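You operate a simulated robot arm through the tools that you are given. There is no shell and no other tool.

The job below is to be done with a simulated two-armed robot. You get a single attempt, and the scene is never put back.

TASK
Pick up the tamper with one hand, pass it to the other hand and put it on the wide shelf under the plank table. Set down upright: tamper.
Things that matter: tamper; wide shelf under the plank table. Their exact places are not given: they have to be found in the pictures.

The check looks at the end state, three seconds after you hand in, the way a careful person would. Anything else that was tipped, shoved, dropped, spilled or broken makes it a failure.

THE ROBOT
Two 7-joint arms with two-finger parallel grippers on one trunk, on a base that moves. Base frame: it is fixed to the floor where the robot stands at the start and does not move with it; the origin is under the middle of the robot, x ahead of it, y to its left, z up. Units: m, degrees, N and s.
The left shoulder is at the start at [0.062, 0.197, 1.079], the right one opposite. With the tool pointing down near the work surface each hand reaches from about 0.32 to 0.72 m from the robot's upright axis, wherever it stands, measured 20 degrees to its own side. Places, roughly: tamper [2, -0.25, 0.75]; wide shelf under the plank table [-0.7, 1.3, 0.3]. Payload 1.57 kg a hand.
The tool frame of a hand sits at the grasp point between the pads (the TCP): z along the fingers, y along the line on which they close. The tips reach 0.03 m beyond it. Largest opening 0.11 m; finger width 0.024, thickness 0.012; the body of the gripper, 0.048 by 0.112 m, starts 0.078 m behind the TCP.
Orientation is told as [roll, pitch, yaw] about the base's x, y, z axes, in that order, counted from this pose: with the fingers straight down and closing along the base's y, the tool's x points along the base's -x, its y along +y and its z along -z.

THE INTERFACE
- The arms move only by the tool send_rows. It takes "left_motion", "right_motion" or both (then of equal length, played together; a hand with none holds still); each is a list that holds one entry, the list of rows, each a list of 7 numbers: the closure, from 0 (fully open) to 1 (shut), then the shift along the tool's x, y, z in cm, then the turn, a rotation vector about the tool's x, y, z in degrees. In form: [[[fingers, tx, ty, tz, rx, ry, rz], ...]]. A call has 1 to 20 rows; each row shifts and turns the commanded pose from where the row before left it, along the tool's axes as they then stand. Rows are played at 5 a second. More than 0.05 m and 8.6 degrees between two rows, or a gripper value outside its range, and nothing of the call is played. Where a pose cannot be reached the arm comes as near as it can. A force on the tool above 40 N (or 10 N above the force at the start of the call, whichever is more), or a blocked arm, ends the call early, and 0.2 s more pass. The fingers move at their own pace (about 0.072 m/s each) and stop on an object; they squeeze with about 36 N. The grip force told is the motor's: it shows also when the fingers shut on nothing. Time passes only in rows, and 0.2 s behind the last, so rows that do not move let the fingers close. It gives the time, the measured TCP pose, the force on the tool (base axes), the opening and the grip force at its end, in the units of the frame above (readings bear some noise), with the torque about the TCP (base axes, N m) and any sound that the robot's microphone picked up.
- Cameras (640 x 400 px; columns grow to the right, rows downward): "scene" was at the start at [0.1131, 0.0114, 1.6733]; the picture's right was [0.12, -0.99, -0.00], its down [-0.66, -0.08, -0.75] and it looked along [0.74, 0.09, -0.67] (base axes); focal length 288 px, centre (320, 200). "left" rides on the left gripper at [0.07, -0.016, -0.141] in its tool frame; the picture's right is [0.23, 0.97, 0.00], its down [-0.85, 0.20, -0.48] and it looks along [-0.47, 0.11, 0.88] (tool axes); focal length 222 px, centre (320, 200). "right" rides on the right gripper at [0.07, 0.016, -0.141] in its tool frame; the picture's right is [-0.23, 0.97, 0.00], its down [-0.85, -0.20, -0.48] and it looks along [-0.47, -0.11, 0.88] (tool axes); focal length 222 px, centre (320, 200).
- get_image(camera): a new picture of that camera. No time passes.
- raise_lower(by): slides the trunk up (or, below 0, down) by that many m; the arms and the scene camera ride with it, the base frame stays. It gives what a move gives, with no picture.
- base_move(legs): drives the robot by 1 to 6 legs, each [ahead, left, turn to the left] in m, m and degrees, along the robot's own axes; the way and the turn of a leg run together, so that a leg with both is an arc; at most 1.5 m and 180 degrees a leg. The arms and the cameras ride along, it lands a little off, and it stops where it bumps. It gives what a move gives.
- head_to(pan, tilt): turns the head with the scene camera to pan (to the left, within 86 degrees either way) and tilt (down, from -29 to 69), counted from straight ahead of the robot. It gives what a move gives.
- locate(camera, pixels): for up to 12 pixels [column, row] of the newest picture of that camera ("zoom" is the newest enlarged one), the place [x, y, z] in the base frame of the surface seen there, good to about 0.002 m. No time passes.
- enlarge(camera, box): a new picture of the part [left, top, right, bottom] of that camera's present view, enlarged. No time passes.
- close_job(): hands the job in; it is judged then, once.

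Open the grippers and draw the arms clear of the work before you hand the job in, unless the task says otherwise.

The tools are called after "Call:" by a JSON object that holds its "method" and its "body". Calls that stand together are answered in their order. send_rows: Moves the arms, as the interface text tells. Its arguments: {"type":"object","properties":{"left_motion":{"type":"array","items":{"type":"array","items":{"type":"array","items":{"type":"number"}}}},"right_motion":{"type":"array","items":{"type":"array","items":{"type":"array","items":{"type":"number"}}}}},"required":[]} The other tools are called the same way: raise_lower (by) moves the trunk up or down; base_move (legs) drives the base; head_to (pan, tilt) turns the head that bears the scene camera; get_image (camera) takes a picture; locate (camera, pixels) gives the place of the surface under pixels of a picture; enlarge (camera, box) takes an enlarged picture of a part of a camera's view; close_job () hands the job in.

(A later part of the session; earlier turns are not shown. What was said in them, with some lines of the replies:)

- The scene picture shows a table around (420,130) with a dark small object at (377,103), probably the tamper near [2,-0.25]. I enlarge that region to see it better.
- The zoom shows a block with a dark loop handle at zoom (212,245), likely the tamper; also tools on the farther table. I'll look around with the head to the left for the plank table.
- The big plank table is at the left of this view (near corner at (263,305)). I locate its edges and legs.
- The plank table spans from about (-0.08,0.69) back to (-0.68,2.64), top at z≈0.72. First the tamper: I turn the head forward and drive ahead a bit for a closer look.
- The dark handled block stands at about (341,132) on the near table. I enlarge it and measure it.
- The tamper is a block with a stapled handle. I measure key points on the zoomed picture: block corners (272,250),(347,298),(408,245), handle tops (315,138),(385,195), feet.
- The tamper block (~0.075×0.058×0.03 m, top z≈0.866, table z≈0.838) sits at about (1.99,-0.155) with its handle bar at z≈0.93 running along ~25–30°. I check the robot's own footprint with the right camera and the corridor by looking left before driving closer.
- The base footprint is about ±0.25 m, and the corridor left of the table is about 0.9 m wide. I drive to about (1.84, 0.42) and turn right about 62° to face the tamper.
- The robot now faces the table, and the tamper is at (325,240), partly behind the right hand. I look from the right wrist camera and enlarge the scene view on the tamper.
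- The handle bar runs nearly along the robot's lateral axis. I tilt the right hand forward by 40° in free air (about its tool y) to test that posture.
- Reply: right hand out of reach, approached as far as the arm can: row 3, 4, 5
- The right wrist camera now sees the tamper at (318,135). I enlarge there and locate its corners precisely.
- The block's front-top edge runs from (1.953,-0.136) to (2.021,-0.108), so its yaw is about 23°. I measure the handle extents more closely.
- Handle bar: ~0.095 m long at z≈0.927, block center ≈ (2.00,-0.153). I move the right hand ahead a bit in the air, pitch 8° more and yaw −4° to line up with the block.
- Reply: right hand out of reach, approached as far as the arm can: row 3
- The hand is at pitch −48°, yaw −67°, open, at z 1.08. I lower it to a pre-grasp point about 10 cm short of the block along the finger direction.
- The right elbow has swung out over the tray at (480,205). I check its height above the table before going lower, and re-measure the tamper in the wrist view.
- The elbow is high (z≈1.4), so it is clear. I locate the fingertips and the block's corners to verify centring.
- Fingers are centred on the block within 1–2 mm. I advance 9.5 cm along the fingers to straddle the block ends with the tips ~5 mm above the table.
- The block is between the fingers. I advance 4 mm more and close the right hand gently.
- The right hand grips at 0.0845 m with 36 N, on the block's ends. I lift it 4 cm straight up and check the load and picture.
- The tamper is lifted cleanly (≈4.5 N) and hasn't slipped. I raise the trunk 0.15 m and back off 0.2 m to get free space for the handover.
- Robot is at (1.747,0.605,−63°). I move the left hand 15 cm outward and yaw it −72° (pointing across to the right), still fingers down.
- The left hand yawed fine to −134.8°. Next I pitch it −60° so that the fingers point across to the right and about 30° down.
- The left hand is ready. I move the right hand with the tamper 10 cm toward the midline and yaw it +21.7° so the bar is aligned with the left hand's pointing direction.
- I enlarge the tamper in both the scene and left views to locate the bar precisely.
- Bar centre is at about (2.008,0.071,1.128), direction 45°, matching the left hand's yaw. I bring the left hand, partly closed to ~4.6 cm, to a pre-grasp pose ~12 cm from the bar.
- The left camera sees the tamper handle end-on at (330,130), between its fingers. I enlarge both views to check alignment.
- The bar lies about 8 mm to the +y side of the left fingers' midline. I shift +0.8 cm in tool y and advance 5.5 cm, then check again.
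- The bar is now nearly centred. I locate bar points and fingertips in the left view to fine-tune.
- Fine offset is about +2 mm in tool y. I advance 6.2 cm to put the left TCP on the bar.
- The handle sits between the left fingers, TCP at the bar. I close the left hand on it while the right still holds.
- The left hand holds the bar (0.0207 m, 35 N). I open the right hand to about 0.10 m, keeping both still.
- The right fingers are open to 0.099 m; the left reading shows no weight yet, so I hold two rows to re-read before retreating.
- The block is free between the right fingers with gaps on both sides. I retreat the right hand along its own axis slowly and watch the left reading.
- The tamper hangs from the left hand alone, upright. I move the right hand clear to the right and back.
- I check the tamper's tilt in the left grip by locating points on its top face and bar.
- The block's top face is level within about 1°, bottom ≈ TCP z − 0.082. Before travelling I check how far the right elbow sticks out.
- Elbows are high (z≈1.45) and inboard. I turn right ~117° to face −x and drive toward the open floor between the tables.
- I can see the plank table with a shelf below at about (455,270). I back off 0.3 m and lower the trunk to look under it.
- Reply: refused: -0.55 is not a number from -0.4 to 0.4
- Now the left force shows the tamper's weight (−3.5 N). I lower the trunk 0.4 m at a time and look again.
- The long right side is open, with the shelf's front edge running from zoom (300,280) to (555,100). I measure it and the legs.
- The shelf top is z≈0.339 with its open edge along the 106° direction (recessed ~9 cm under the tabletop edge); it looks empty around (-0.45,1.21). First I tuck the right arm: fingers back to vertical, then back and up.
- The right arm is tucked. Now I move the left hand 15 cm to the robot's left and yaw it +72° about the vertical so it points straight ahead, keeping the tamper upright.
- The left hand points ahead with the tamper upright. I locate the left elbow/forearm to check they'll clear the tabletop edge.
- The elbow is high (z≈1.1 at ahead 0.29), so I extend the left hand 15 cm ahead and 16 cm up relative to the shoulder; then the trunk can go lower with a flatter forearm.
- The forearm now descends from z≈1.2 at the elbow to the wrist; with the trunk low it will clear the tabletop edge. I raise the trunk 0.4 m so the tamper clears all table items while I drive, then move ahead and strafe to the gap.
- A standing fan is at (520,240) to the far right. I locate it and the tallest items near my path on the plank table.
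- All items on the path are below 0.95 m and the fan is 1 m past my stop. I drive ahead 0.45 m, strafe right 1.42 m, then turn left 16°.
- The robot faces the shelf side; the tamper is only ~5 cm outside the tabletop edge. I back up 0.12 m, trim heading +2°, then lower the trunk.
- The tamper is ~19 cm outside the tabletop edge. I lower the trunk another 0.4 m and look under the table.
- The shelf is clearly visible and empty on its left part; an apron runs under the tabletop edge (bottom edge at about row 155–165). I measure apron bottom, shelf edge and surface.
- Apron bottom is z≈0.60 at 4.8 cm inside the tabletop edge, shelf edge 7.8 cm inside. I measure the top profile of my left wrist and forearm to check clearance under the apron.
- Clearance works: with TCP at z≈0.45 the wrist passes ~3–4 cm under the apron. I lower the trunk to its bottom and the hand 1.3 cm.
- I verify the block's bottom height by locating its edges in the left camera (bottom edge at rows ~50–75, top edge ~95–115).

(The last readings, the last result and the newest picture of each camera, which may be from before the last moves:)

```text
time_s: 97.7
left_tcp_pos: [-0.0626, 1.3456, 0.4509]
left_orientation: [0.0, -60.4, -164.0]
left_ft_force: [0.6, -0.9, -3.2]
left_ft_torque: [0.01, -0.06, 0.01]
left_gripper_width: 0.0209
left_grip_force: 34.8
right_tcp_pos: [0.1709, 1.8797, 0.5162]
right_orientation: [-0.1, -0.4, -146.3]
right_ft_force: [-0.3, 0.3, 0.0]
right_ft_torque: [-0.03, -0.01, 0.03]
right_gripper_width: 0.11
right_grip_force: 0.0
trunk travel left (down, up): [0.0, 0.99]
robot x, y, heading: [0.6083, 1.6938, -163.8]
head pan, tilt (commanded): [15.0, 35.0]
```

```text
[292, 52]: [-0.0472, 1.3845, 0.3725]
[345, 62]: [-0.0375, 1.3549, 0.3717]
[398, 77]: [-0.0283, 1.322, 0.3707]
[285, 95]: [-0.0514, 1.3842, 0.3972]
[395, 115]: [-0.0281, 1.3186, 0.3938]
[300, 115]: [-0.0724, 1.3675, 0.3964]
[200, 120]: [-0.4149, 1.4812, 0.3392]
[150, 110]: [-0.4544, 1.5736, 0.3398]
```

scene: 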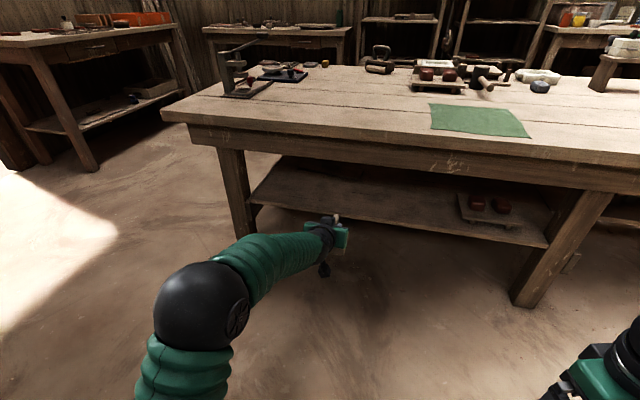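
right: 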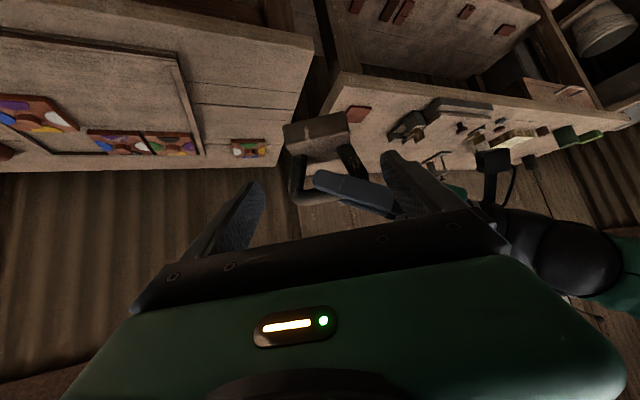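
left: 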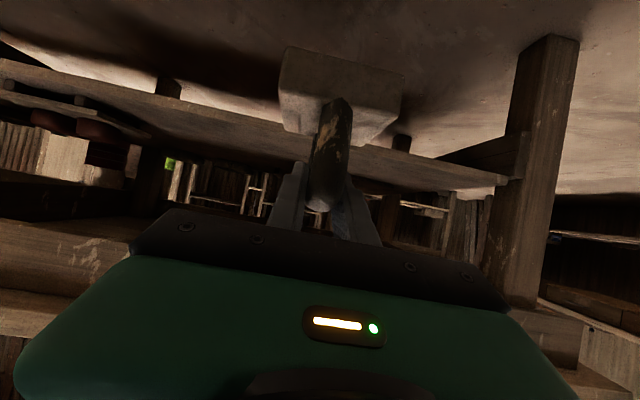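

Block bottom is at z≈0.371, 3.2 cm above the shelf (0.339), nearly level. I drive ahead 0.2 m and check.

Call:
{"method": "base_move", "body": {"legs": [[0.2, 0, 0]]}}

Call:
{"method": "get_image", "body": {"camera": "left"}}

Call:
{"method": "get_image", "body": {"camera": "scene"}}

```text
time_s: 99.3
left_tcp_pos: [-0.2579, 1.2868, 0.4495]
left_orientation: [0.1, -60.4, -163.8]
left_ft_force: [-0.3, -0.7, -5.2]
left_ft_torque: [-0.02, -0.05, -0.02]
left_gripper_width: 0.0209
left_grip_force: 34.2
right_tcp_pos: [-0.0253, 1.8216, 0.5166]
right_orientation: [-0.1, -0.3, -146.1]
right_ft_force: [0.3, -0.2, 0.5]
right_ft_torque: [-0.01, -0.01, 0.02]
right_gripper_width: 0.1104
right_grip_force: 0.1
trunk travel left (down, up): [0.0, 0.99]
robot x, y, heading: [0.4133, 1.641, -163.8]
head pan, tilt (commanded): [15.0, 35.0]
```

```text
taken
```

left: 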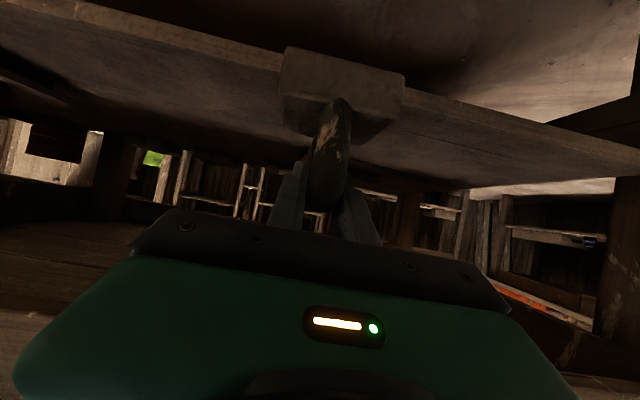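

```text
taken
```

scene: 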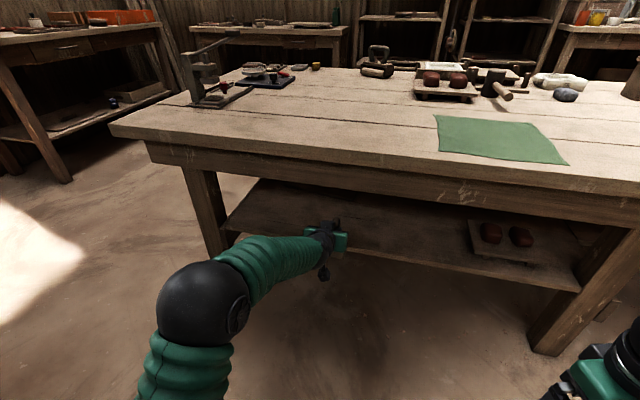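

The tamper is at the shelf edge, 3 cm above. I re-measure the apron bottom just above the arm's path before inserting further.

Call:
{"method": "enlarge", "body": {"camera": "scene", "box": [240, 140, 400, 240]}}

Call:
{"method": "locate", "body": {"camera": "zoom", "pixels": [[250, 158], [300, 165], [350, 172], [400, 180], [250, 150], [350, 164], [300, 100], [300, 70], [330, 330], [350, 310]]}}

```text
4.00 times, centred on (320, 190) of scene
```

zoom: 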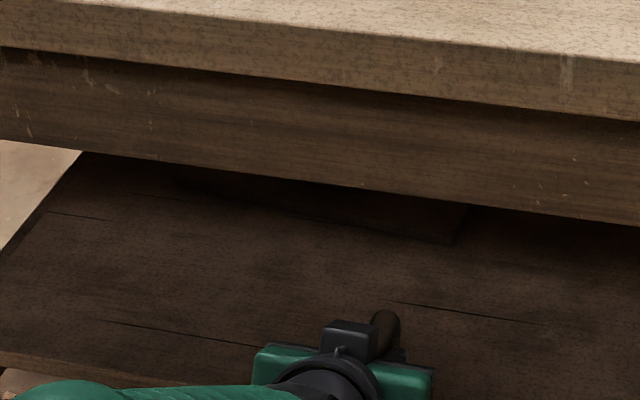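

```text
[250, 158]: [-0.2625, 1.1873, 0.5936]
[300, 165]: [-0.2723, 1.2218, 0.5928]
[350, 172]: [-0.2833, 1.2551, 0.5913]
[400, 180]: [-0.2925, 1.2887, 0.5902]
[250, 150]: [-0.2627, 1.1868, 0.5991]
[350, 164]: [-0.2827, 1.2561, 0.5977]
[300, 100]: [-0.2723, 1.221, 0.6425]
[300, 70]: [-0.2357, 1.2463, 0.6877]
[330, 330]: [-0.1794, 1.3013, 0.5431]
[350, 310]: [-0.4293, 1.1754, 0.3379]
```

The apron's lower edge may be nearer z≈0.58. I check that edge and the dark board visible behind it at zoom (330,210).

Call:
{"method": "locate", "body": {"camera": "zoom", "pixels": [[350, 180], [350, 184], [350, 188], [350, 195], [350, 210], [300, 200], [430, 225], [430, 240], [250, 190], [200, 250], [470, 250], [560, 300]]}}

```text
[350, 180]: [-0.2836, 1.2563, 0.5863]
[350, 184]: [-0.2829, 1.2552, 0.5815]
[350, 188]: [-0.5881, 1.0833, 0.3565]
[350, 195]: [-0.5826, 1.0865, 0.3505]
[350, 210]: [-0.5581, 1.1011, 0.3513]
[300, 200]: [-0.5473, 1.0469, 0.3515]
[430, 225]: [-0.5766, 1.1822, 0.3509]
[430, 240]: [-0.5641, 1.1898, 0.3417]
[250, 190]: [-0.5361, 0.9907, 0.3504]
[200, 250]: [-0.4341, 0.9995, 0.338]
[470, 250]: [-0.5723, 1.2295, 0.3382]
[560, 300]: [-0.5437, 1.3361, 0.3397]
```

The apron bottom is z≈0.58; a thin board lies on the shelf from about (-0.54,0.98) to (-0.57,1.19), ~9 cm beyond where the tamper will stand. I lower the hand 1 cm, then drive in 0.165 m.

Call:
{"method": "send_rows", "body": {"left_motion": [[[1, 0.43, 0, 0.25, 0, 0, 0], [1, 0.43, 0, 0.25, 0, 0, 0], [1, 0, 0, 0, 0, 0, 0]]]}}

Call:
{"method": "base_move", "body": {"legs": [[0.1, 0, 0]]}}

Call:
{"method": "get_image", "body": {"camera": "scene"}}

Call:
{"method": "get_image", "body": {"camera": "left"}}

```text
time_s: 100.1
left_tcp_pos: [-0.2552, 1.2858, 0.4411]
left_orientation: [0.1, -60.5, -163.8]
left_ft_force: [-0.4, -0.3, -3.3]
left_ft_torque: [0.02, -0.03, 0.01]
left_gripper_width: 0.0208
left_grip_force: 34.3
right_tcp_pos: [-0.025, 1.8224, 0.5172]
right_orientation: [-0.1, -0.5, -146.1]
right_ft_force: [0.1, -0.5, -0.2]
right_ft_torque: [0.03, 0.0, -0.01]
right_gripper_width: 0.1101
right_grip_force: 0.1
trunk travel left (down, up): [0.0, 0.99]
robot x, y, heading: [0.4137, 1.6369, -163.6]
head pan, tilt (commanded): [15.0, 35.0]
```

```text
time_s: 101.2
left_tcp_pos: [-0.3557, 1.2598, 0.4412]
left_orientation: [-0.1, -60.4, -164.0]
left_ft_force: [0.1, -0.5, -3.9]
left_ft_torque: [0.02, -0.09, -0.02]
left_gripper_width: 0.0209
left_grip_force: 33.9
right_tcp_pos: [-0.1231, 1.796, 0.5184]
right_orientation: [-0.2, -0.5, -146.3]
right_ft_force: [0.6, -1.0, 0.2]
right_ft_torque: [0.03, 0.0, -0.04]
right_gripper_width: 0.11
right_grip_force: 0.0
trunk travel left (down, up): [0.0, 0.99]
robot x, y, heading: [0.3141, 1.61, -164.0]
head pan, tilt (commanded): [15.0, 35.0]
```

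```text
taken
```

scene: 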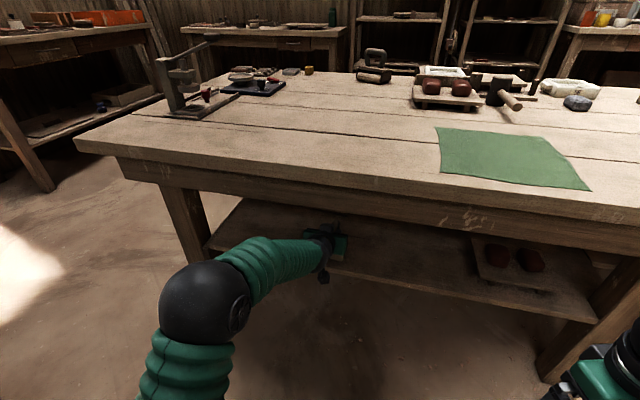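

```text
taken
```

left: 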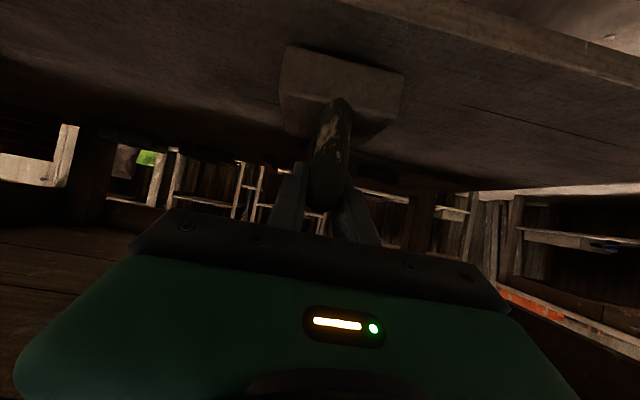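

The block is just inside the shelf edge, clear above the shelf. I drive in another 6.5 cm.

Call:
{"method": "base_move", "body": {"legs": [[0.065, 0, 0]]}}

Call:
{"method": "get_image", "body": {"camera": "left"}}

Call:
{"method": "enlarge", "body": {"camera": "scene", "box": [220, 160, 420, 285]}}

```text
time_s: 102.2
left_tcp_pos: [-0.4174, 1.2426, 0.442]
left_orientation: [0.0, -60.5, -163.9]
left_ft_force: [0.5, 0.1, -3.7]
left_ft_torque: [0.03, -0.04, 0.02]
left_gripper_width: 0.0205
left_grip_force: 34.3
right_tcp_pos: [-0.1837, 1.7759, 0.5172]
right_orientation: [-0.2, -0.4, -146.3]
right_ft_force: [0.4, -0.1, 0.5]
right_ft_torque: [0.01, 0.04, -0.03]
right_gripper_width: 0.1102
right_grip_force: 0.1
trunk travel left (down, up): [0.0, 0.99]
robot x, y, heading: [0.25, 1.592, -164.0]
head pan, tilt (commanded): [15.0, 35.0]
```

```text
taken
```

left: 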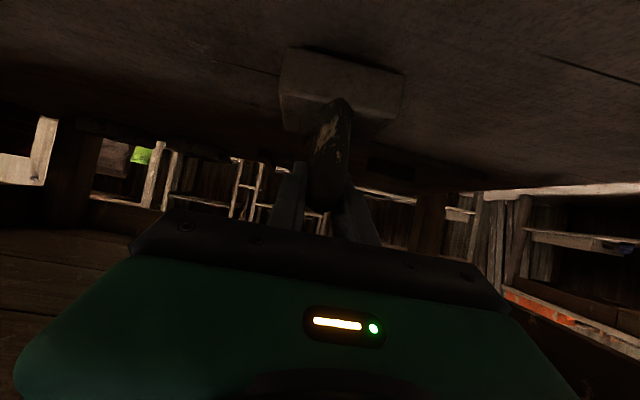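

```text
3.20 times, centred on (320, 222) of scene
```

zoom: 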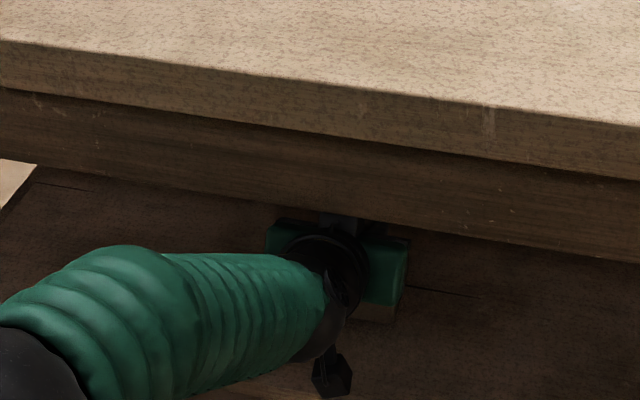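

The tamper is ~10 cm inside the shelf edge. I measure the remaining gap between the block's bottom edge and the shelf.

Call:
{"method": "locate", "body": {"camera": "left", "pixels": [[292, 52], [345, 62], [398, 77], [285, 40], [345, 50], [410, 65], [285, 95], [395, 113]]}}

```text
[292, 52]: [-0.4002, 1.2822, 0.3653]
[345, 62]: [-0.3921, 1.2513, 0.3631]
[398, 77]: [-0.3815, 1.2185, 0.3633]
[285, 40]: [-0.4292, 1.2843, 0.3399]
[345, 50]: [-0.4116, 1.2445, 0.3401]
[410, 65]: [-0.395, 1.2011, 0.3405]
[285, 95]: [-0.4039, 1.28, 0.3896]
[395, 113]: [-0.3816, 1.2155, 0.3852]
```

The gap is about 2.1 cm. I lower 1.6 cm, then check.

Call:
{"method": "send_rows", "body": {"left_motion": [[[1, 0.69, 0, 0.4, 0, 0, 0], [1, 0.69, 0, 0.4, 0, 0, 0], [1, 0, 0, 0, 0, 0, 0]]]}}

Call:
{"method": "get_image", "body": {"camera": "left"}}

Call:
{"method": "locate", "body": {"camera": "left", "pixels": [[292, 52], [345, 62], [398, 77], [285, 42], [345, 52], [405, 68]]}}

```text
time_s: 103.0
left_tcp_pos: [-0.4152, 1.2421, 0.4259]
left_orientation: [0.0, -60.5, -164.0]
left_ft_force: [-0.4, 1.1, -4.0]
left_ft_torque: [0.01, -0.03, 0.0]
left_gripper_width: 0.0209
left_grip_force: 34.1
right_tcp_pos: [-0.1839, 1.777, 0.5179]
right_orientation: [-0.1, -0.7, -146.2]
right_ft_force: [-0.5, 0.3, 0.2]
right_ft_torque: [-0.01, 0.0, -0.01]
right_gripper_width: 0.1101
right_grip_force: 0.2
trunk travel left (down, up): [0.0, 0.99]
robot x, y, heading: [0.2473, 1.5913, -163.8]
head pan, tilt (commanded): [15.0, 35.0]
```

```text
taken
```

left: 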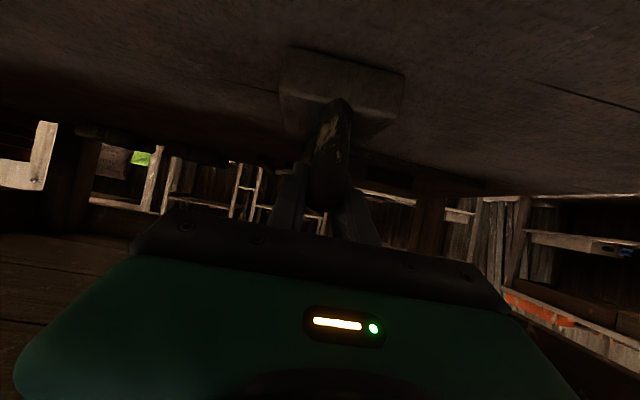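

```text
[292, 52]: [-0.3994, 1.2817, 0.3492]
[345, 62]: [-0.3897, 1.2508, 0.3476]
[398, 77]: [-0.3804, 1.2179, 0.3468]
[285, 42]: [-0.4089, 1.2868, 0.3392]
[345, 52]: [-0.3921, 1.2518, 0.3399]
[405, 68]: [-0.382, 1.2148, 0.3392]
```

About 5–6 mm remains. I lower in 1.5 mm steps and watch the force for contact.

Call:
{"method": "send_rows", "body": {"left_motion": [[[1, 0.13, 0, 0.075, 0, 0, 0], [1, 0.13, 0, 0.075, 0, 0, 0], [1, 0.13, 0, 0.075, 0, 0, 0], [1, 0, 0, 0, 0, 0, 0]]]}}

```text
time_s: 104.0
left_tcp_pos: [-0.4165, 1.2409, 0.424]
left_orientation: [0.0, -60.6, -163.9]
left_ft_force: [-0.7, -0.6, 1.4]
left_ft_torque: [-0.22, -0.17, -0.04]
left_gripper_width: 0.0208
left_grip_force: 34.8
right_tcp_pos: [-0.1827, 1.7766, 0.5192]
right_orientation: [-0.2, -0.7, -146.1]
right_ft_force: [0.0, -0.1, -0.2]
right_ft_torque: [0.03, -0.01, -0.03]
right_gripper_width: 0.1098
right_grip_force: 0.0
trunk travel left (down, up): [0.0, 0.99]
robot x, y, heading: [0.2546, 1.5917, -163.7]
head pan, tilt (commanded): [15.0, 35.0]
```

Contact: the vertical force changed from −4 to +1.4 N. I press 1.5 mm further to seat the block flat.

Call:
{"method": "send_rows", "body": {"left_motion": [[[1, 0.09, 0, 0.05, 0, 0, 0], [1, 0.09, 0, 0.05, 0, 0, 0], [1, 0, 0, 0, 0, 0, 0]]]}}

Call:
{"method": "get_image", "body": {"camera": "left"}}

Call:
{"method": "locate", "body": {"camera": "left", "pixels": [[285, 95], [340, 100], [395, 113], [292, 52], [398, 77], [345, 62]]}}

```text
time_s: 104.8
left_tcp_pos: [-0.4156, 1.2431, 0.4246]
left_orientation: [0.2, -60.9, -164.0]
left_ft_force: [0.3, 5.7, 14.2]
left_ft_torque: [0.32, -0.52, 0.21]
left_gripper_width: 0.0207
left_grip_force: 34.4
right_tcp_pos: [-0.1826, 1.7786, 0.5194]
right_orientation: [-0.3, -0.7, -146.2]
right_ft_force: [0.3, -0.3, 0.3]
right_ft_torque: [-0.01, 0.01, -0.01]
right_gripper_width: 0.1099
right_grip_force: 0.1
trunk travel left (down, up): [0.0, 0.99]
robot x, y, heading: [0.2497, 1.5926, -163.8]
head pan, tilt (commanded): [15.0, 35.0]
```

```text
taken
```

left: 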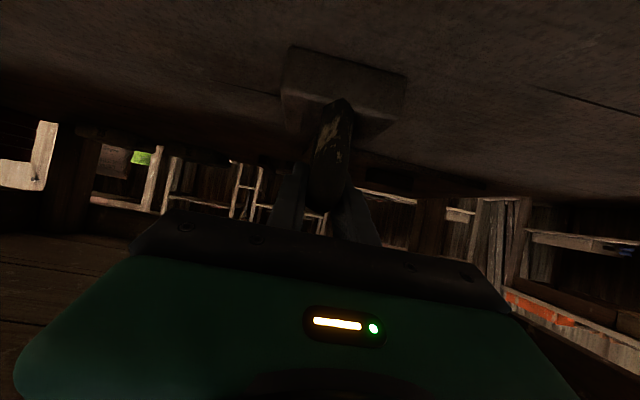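

```text
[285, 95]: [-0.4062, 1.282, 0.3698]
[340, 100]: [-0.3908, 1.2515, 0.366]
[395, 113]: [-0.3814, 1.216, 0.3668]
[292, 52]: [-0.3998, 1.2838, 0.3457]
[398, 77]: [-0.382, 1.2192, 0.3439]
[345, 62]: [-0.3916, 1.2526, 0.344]
```

The block is firmly seated (14 N up). I relieve the push by 1.5 mm and then open the left fingers partway.

Call:
{"method": "send_rows", "body": {"left_motion": [[[1, -0.13, 0, -0.075, 0, 0, 0], [1, 0, 0, 0, 0, 0, 0], [0.75, 0, 0, 0, 0, 0, 0], [0.6, 0, 0, 0, 0, 0, 0], [0.5, 0, 0, 0, 0, 0, 0], [0.5, 0, 0, 0, 0, 0, 0]]]}}

Call:
{"method": "get_image", "body": {"camera": "left"}}

```text
time_s: 106.2
left_tcp_pos: [-0.415, 1.2401, 0.4219]
left_orientation: [0.1, -60.7, -164.0]
left_ft_force: [0.1, 0.4, 0.6]
left_ft_torque: [0.02, 0.0, -0.03]
left_gripper_width: 0.055
left_grip_force: 0.1
right_tcp_pos: [-0.1829, 1.7769, 0.5183]
right_orientation: [-0.2, -0.7, -146.3]
right_ft_force: [-0.8, -0.3, 0.5]
right_ft_torque: [0.01, 0.0, 0.02]
right_gripper_width: 0.11
right_grip_force: 0.1
trunk travel left (down, up): [0.0, 0.99]
robot x, y, heading: [0.2517, 1.5962, -163.9]
head pan, tilt (commanded): [15.0, 35.0]
```

```text
taken
```

left: 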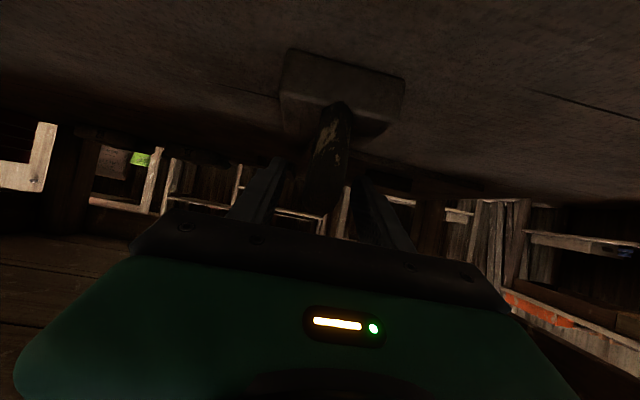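

The left fingers are open (0.055 m) and the tamper stands by itself. I open a bit more and draw the hand straight back 9 cm horizontally.

Call:
{"method": "send_rows", "body": {"left_motion": [[[0.35, 0, 0, 0, 0, 0, 0], [0.3, 1.0, 0, -1.73, 0, 0, 0], [0.3, 1.0, 0, -1.73, 0, 0, 0], [0.3, 1.0, 0, -1.73, 0, 0, 0], [0.3, 1.5, 0, -2.6, 0, 0, 0], [0.3, 0, 0, 0, 0, 0, 0]]]}}

Call:
{"method": "get_image", "body": {"camera": "left"}}

Call:
{"method": "get_image", "body": {"camera": "scene"}}

```text
time_s: 107.6
left_tcp_pos: [-0.3267, 1.2654, 0.4207]
left_orientation: [0.1, -60.6, -163.9]
left_ft_force: [-0.4, 0.4, 0.6]
left_ft_torque: [-0.02, 0.04, -0.01]
left_gripper_width: 0.077
left_grip_force: 0.1
right_tcp_pos: [-0.1828, 1.7774, 0.5186]
right_orientation: [-0.2, -0.6, -146.2]
right_ft_force: [-1.1, -0.1, 0.4]
right_ft_torque: [0.02, -0.02, -0.01]
right_gripper_width: 0.1098
right_grip_force: 0.2
trunk travel left (down, up): [0.0, 0.99]
robot x, y, heading: [0.253, 1.5936, -163.6]
head pan, tilt (commanded): [15.0, 35.0]
```

```text
taken
```

left: 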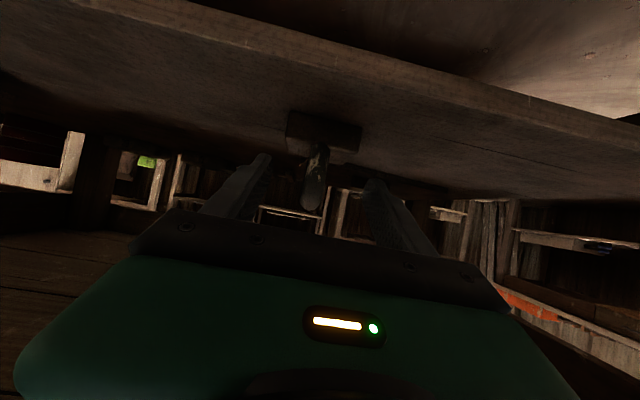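

```text
taken
```

scene: 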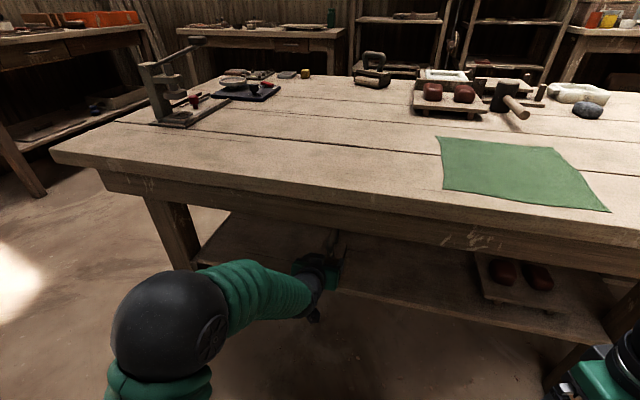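

The tamper stands upright on the shelf and the fingers are clear of it. I drive the base back 0.33 m, straight.

Call:
{"method": "base_move", "body": {"legs": [[-0.33, 0, 0]]}}

Call:
{"method": "head_to", "body": {"pan": 20, "tilt": 30}}

Call:
{"method": "get_image", "body": {"camera": "scene"}}

Call:
{"method": "get_image", "body": {"camera": "left"}}

```text
time_s: 109.8
left_tcp_pos: [-0.0166, 1.3519, 0.4209]
left_orientation: [0.1, -60.6, -163.4]
left_ft_force: [-0.6, -0.2, -0.6]
left_ft_torque: [-0.03, -0.01, -0.04]
left_gripper_width: 0.0771
left_grip_force: 0.0
right_tcp_pos: [0.1241, 1.8635, 0.5196]
right_orientation: [-0.2, -0.6, -145.7]
right_ft_force: [-0.9, 0.1, 0.1]
right_ft_torque: [-0.01, -0.01, 0.0]
right_gripper_width: 0.1099
right_grip_force: 0.1
trunk travel left (down, up): [0.0, 0.99]
robot x, y, heading: [0.5606, 1.6845, -163.3]
head pan, tilt (commanded): [15.0, 35.0]
```

```text
time_s: 110.4
left_tcp_pos: [-0.0172, 1.3524, 0.4209]
left_orientation: [0.1, -60.6, -163.5]
left_ft_force: [0.3, -0.6, -0.3]
left_ft_torque: [-0.02, -0.02, -0.02]
left_gripper_width: 0.077
left_grip_force: 0.0
right_tcp_pos: [0.1233, 1.865, 0.5192]
right_orientation: [-0.2, -0.7, -145.7]
right_ft_force: [0.0, -0.1, -0.1]
right_ft_torque: [0.0, 0.01, -0.02]
right_gripper_width: 0.11
right_grip_force: 0.1
trunk travel left (down, up): [0.0, 0.99]
robot x, y, heading: [0.5562, 1.6853, -163.2]
head pan, tilt (commanded): [20.0, 30.0]
```

```text
taken
```

scene: 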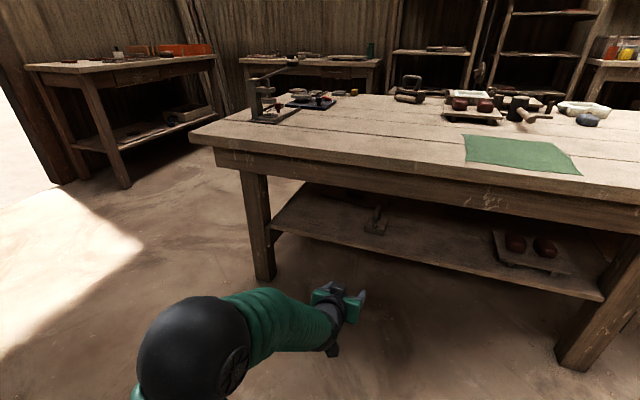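

```text
taken
```

left: 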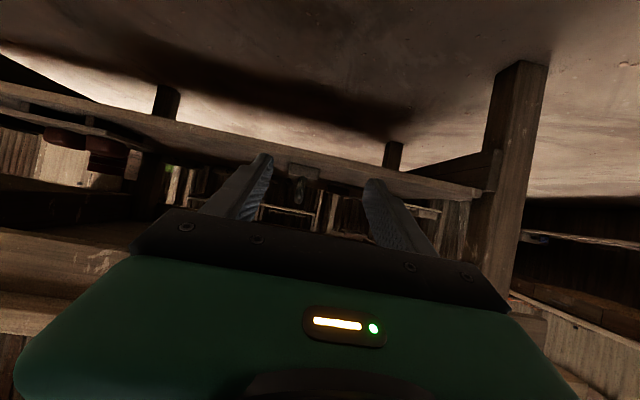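

The tamper is visible on the shelf at about (376,222). I enlarge and measure it to confirm it is upright and fully on the shelf.

Call:
{"method": "enlarge", "body": {"camera": "scene", "box": [300, 170, 460, 270]}}

Call:
{"method": "locate", "body": {"camera": "zoom", "pixels": [[300, 165], [310, 215], [280, 225], [320, 235], [350, 240], [290, 250], [300, 190], [315, 150]]}}

```text
4.00 times, centred on (380, 220) of scene
```

zoom: 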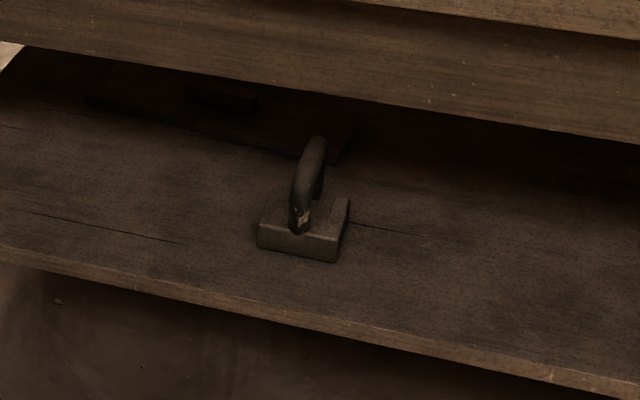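

```text
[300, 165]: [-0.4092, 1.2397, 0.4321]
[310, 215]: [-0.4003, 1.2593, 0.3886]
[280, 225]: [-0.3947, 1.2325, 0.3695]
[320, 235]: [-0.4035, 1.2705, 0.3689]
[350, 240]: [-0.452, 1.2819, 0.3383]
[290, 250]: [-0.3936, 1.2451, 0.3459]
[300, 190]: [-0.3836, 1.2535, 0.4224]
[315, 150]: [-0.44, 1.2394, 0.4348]
```

The tamper stands upright with its block flat on the shelf (block top z 0.369, handle top 0.435), well inside the edge. I open the left gripper fully and draw the hand back a little more.

Call:
{"method": "send_rows", "body": {"left_motion": [[[0, 1.5, 0, -2.6, 0, 0, 0], [0, 1.5, 0, -2.6, 0, 0, 0], [0, 0, 0, 0, 0, 0, 0]]]}}

Call:
{"method": "get_image", "body": {"camera": "scene"}}

```text
time_s: 111.2
left_tcp_pos: [0.0422, 1.3673, 0.422]
left_orientation: [0.1, -60.6, -163.5]
left_ft_force: [-0.2, -0.1, 0.5]
left_ft_torque: [0.0, 0.0, -0.03]
left_gripper_width: 0.1103
left_grip_force: 0.2
right_tcp_pos: [0.1246, 1.8637, 0.5183]
right_orientation: [-0.2, -0.7, -145.7]
right_ft_force: [-0.7, -0.3, 0.4]
right_ft_torque: [0.0, -0.01, 0.02]
right_gripper_width: 0.1098
right_grip_force: 0.0
trunk travel left (down, up): [0.0, 0.99]
robot x, y, heading: [0.5611, 1.6855, -163.2]
head pan, tilt (commanded): [20.0, 30.0]
```

```text
taken
```

scene: 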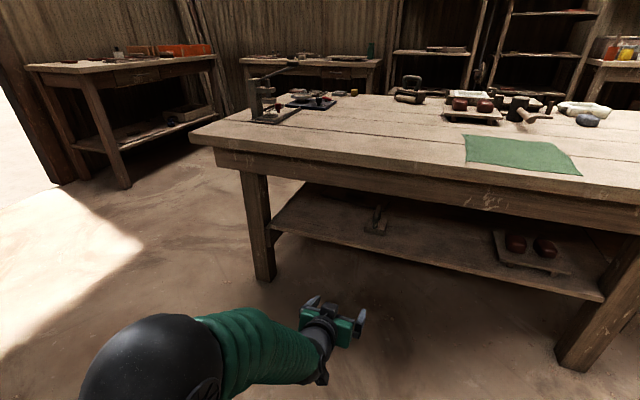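

Both grippers are open and clear of the table, the tamper stands upright at (376,222) on the shelf, and nothing else looks disturbed. I hand the job in.

Call:
{"method": "close_job", "body": {}}

```text
The job is handed in.
```

The tamper is standing upright on the wide shelf under the plank table, and I've handed the job in; the result of the check isn't back yet.

- **Pick-up and pass:** The right hand took it off the table by its base block. The left hand then took it by the handle bar, and the right hand let go.
- **Placement:** It stands about 10 cm inside the open edge on the long side of the table. My last measurements showed the block flat on the shelf.
- **Surroundings:** No bumps were reported while driving. The last picture, which covers the area around the plank table, showed nothing else tipped or moved.
- **Robot:** Both grippers are open and clear of the table.
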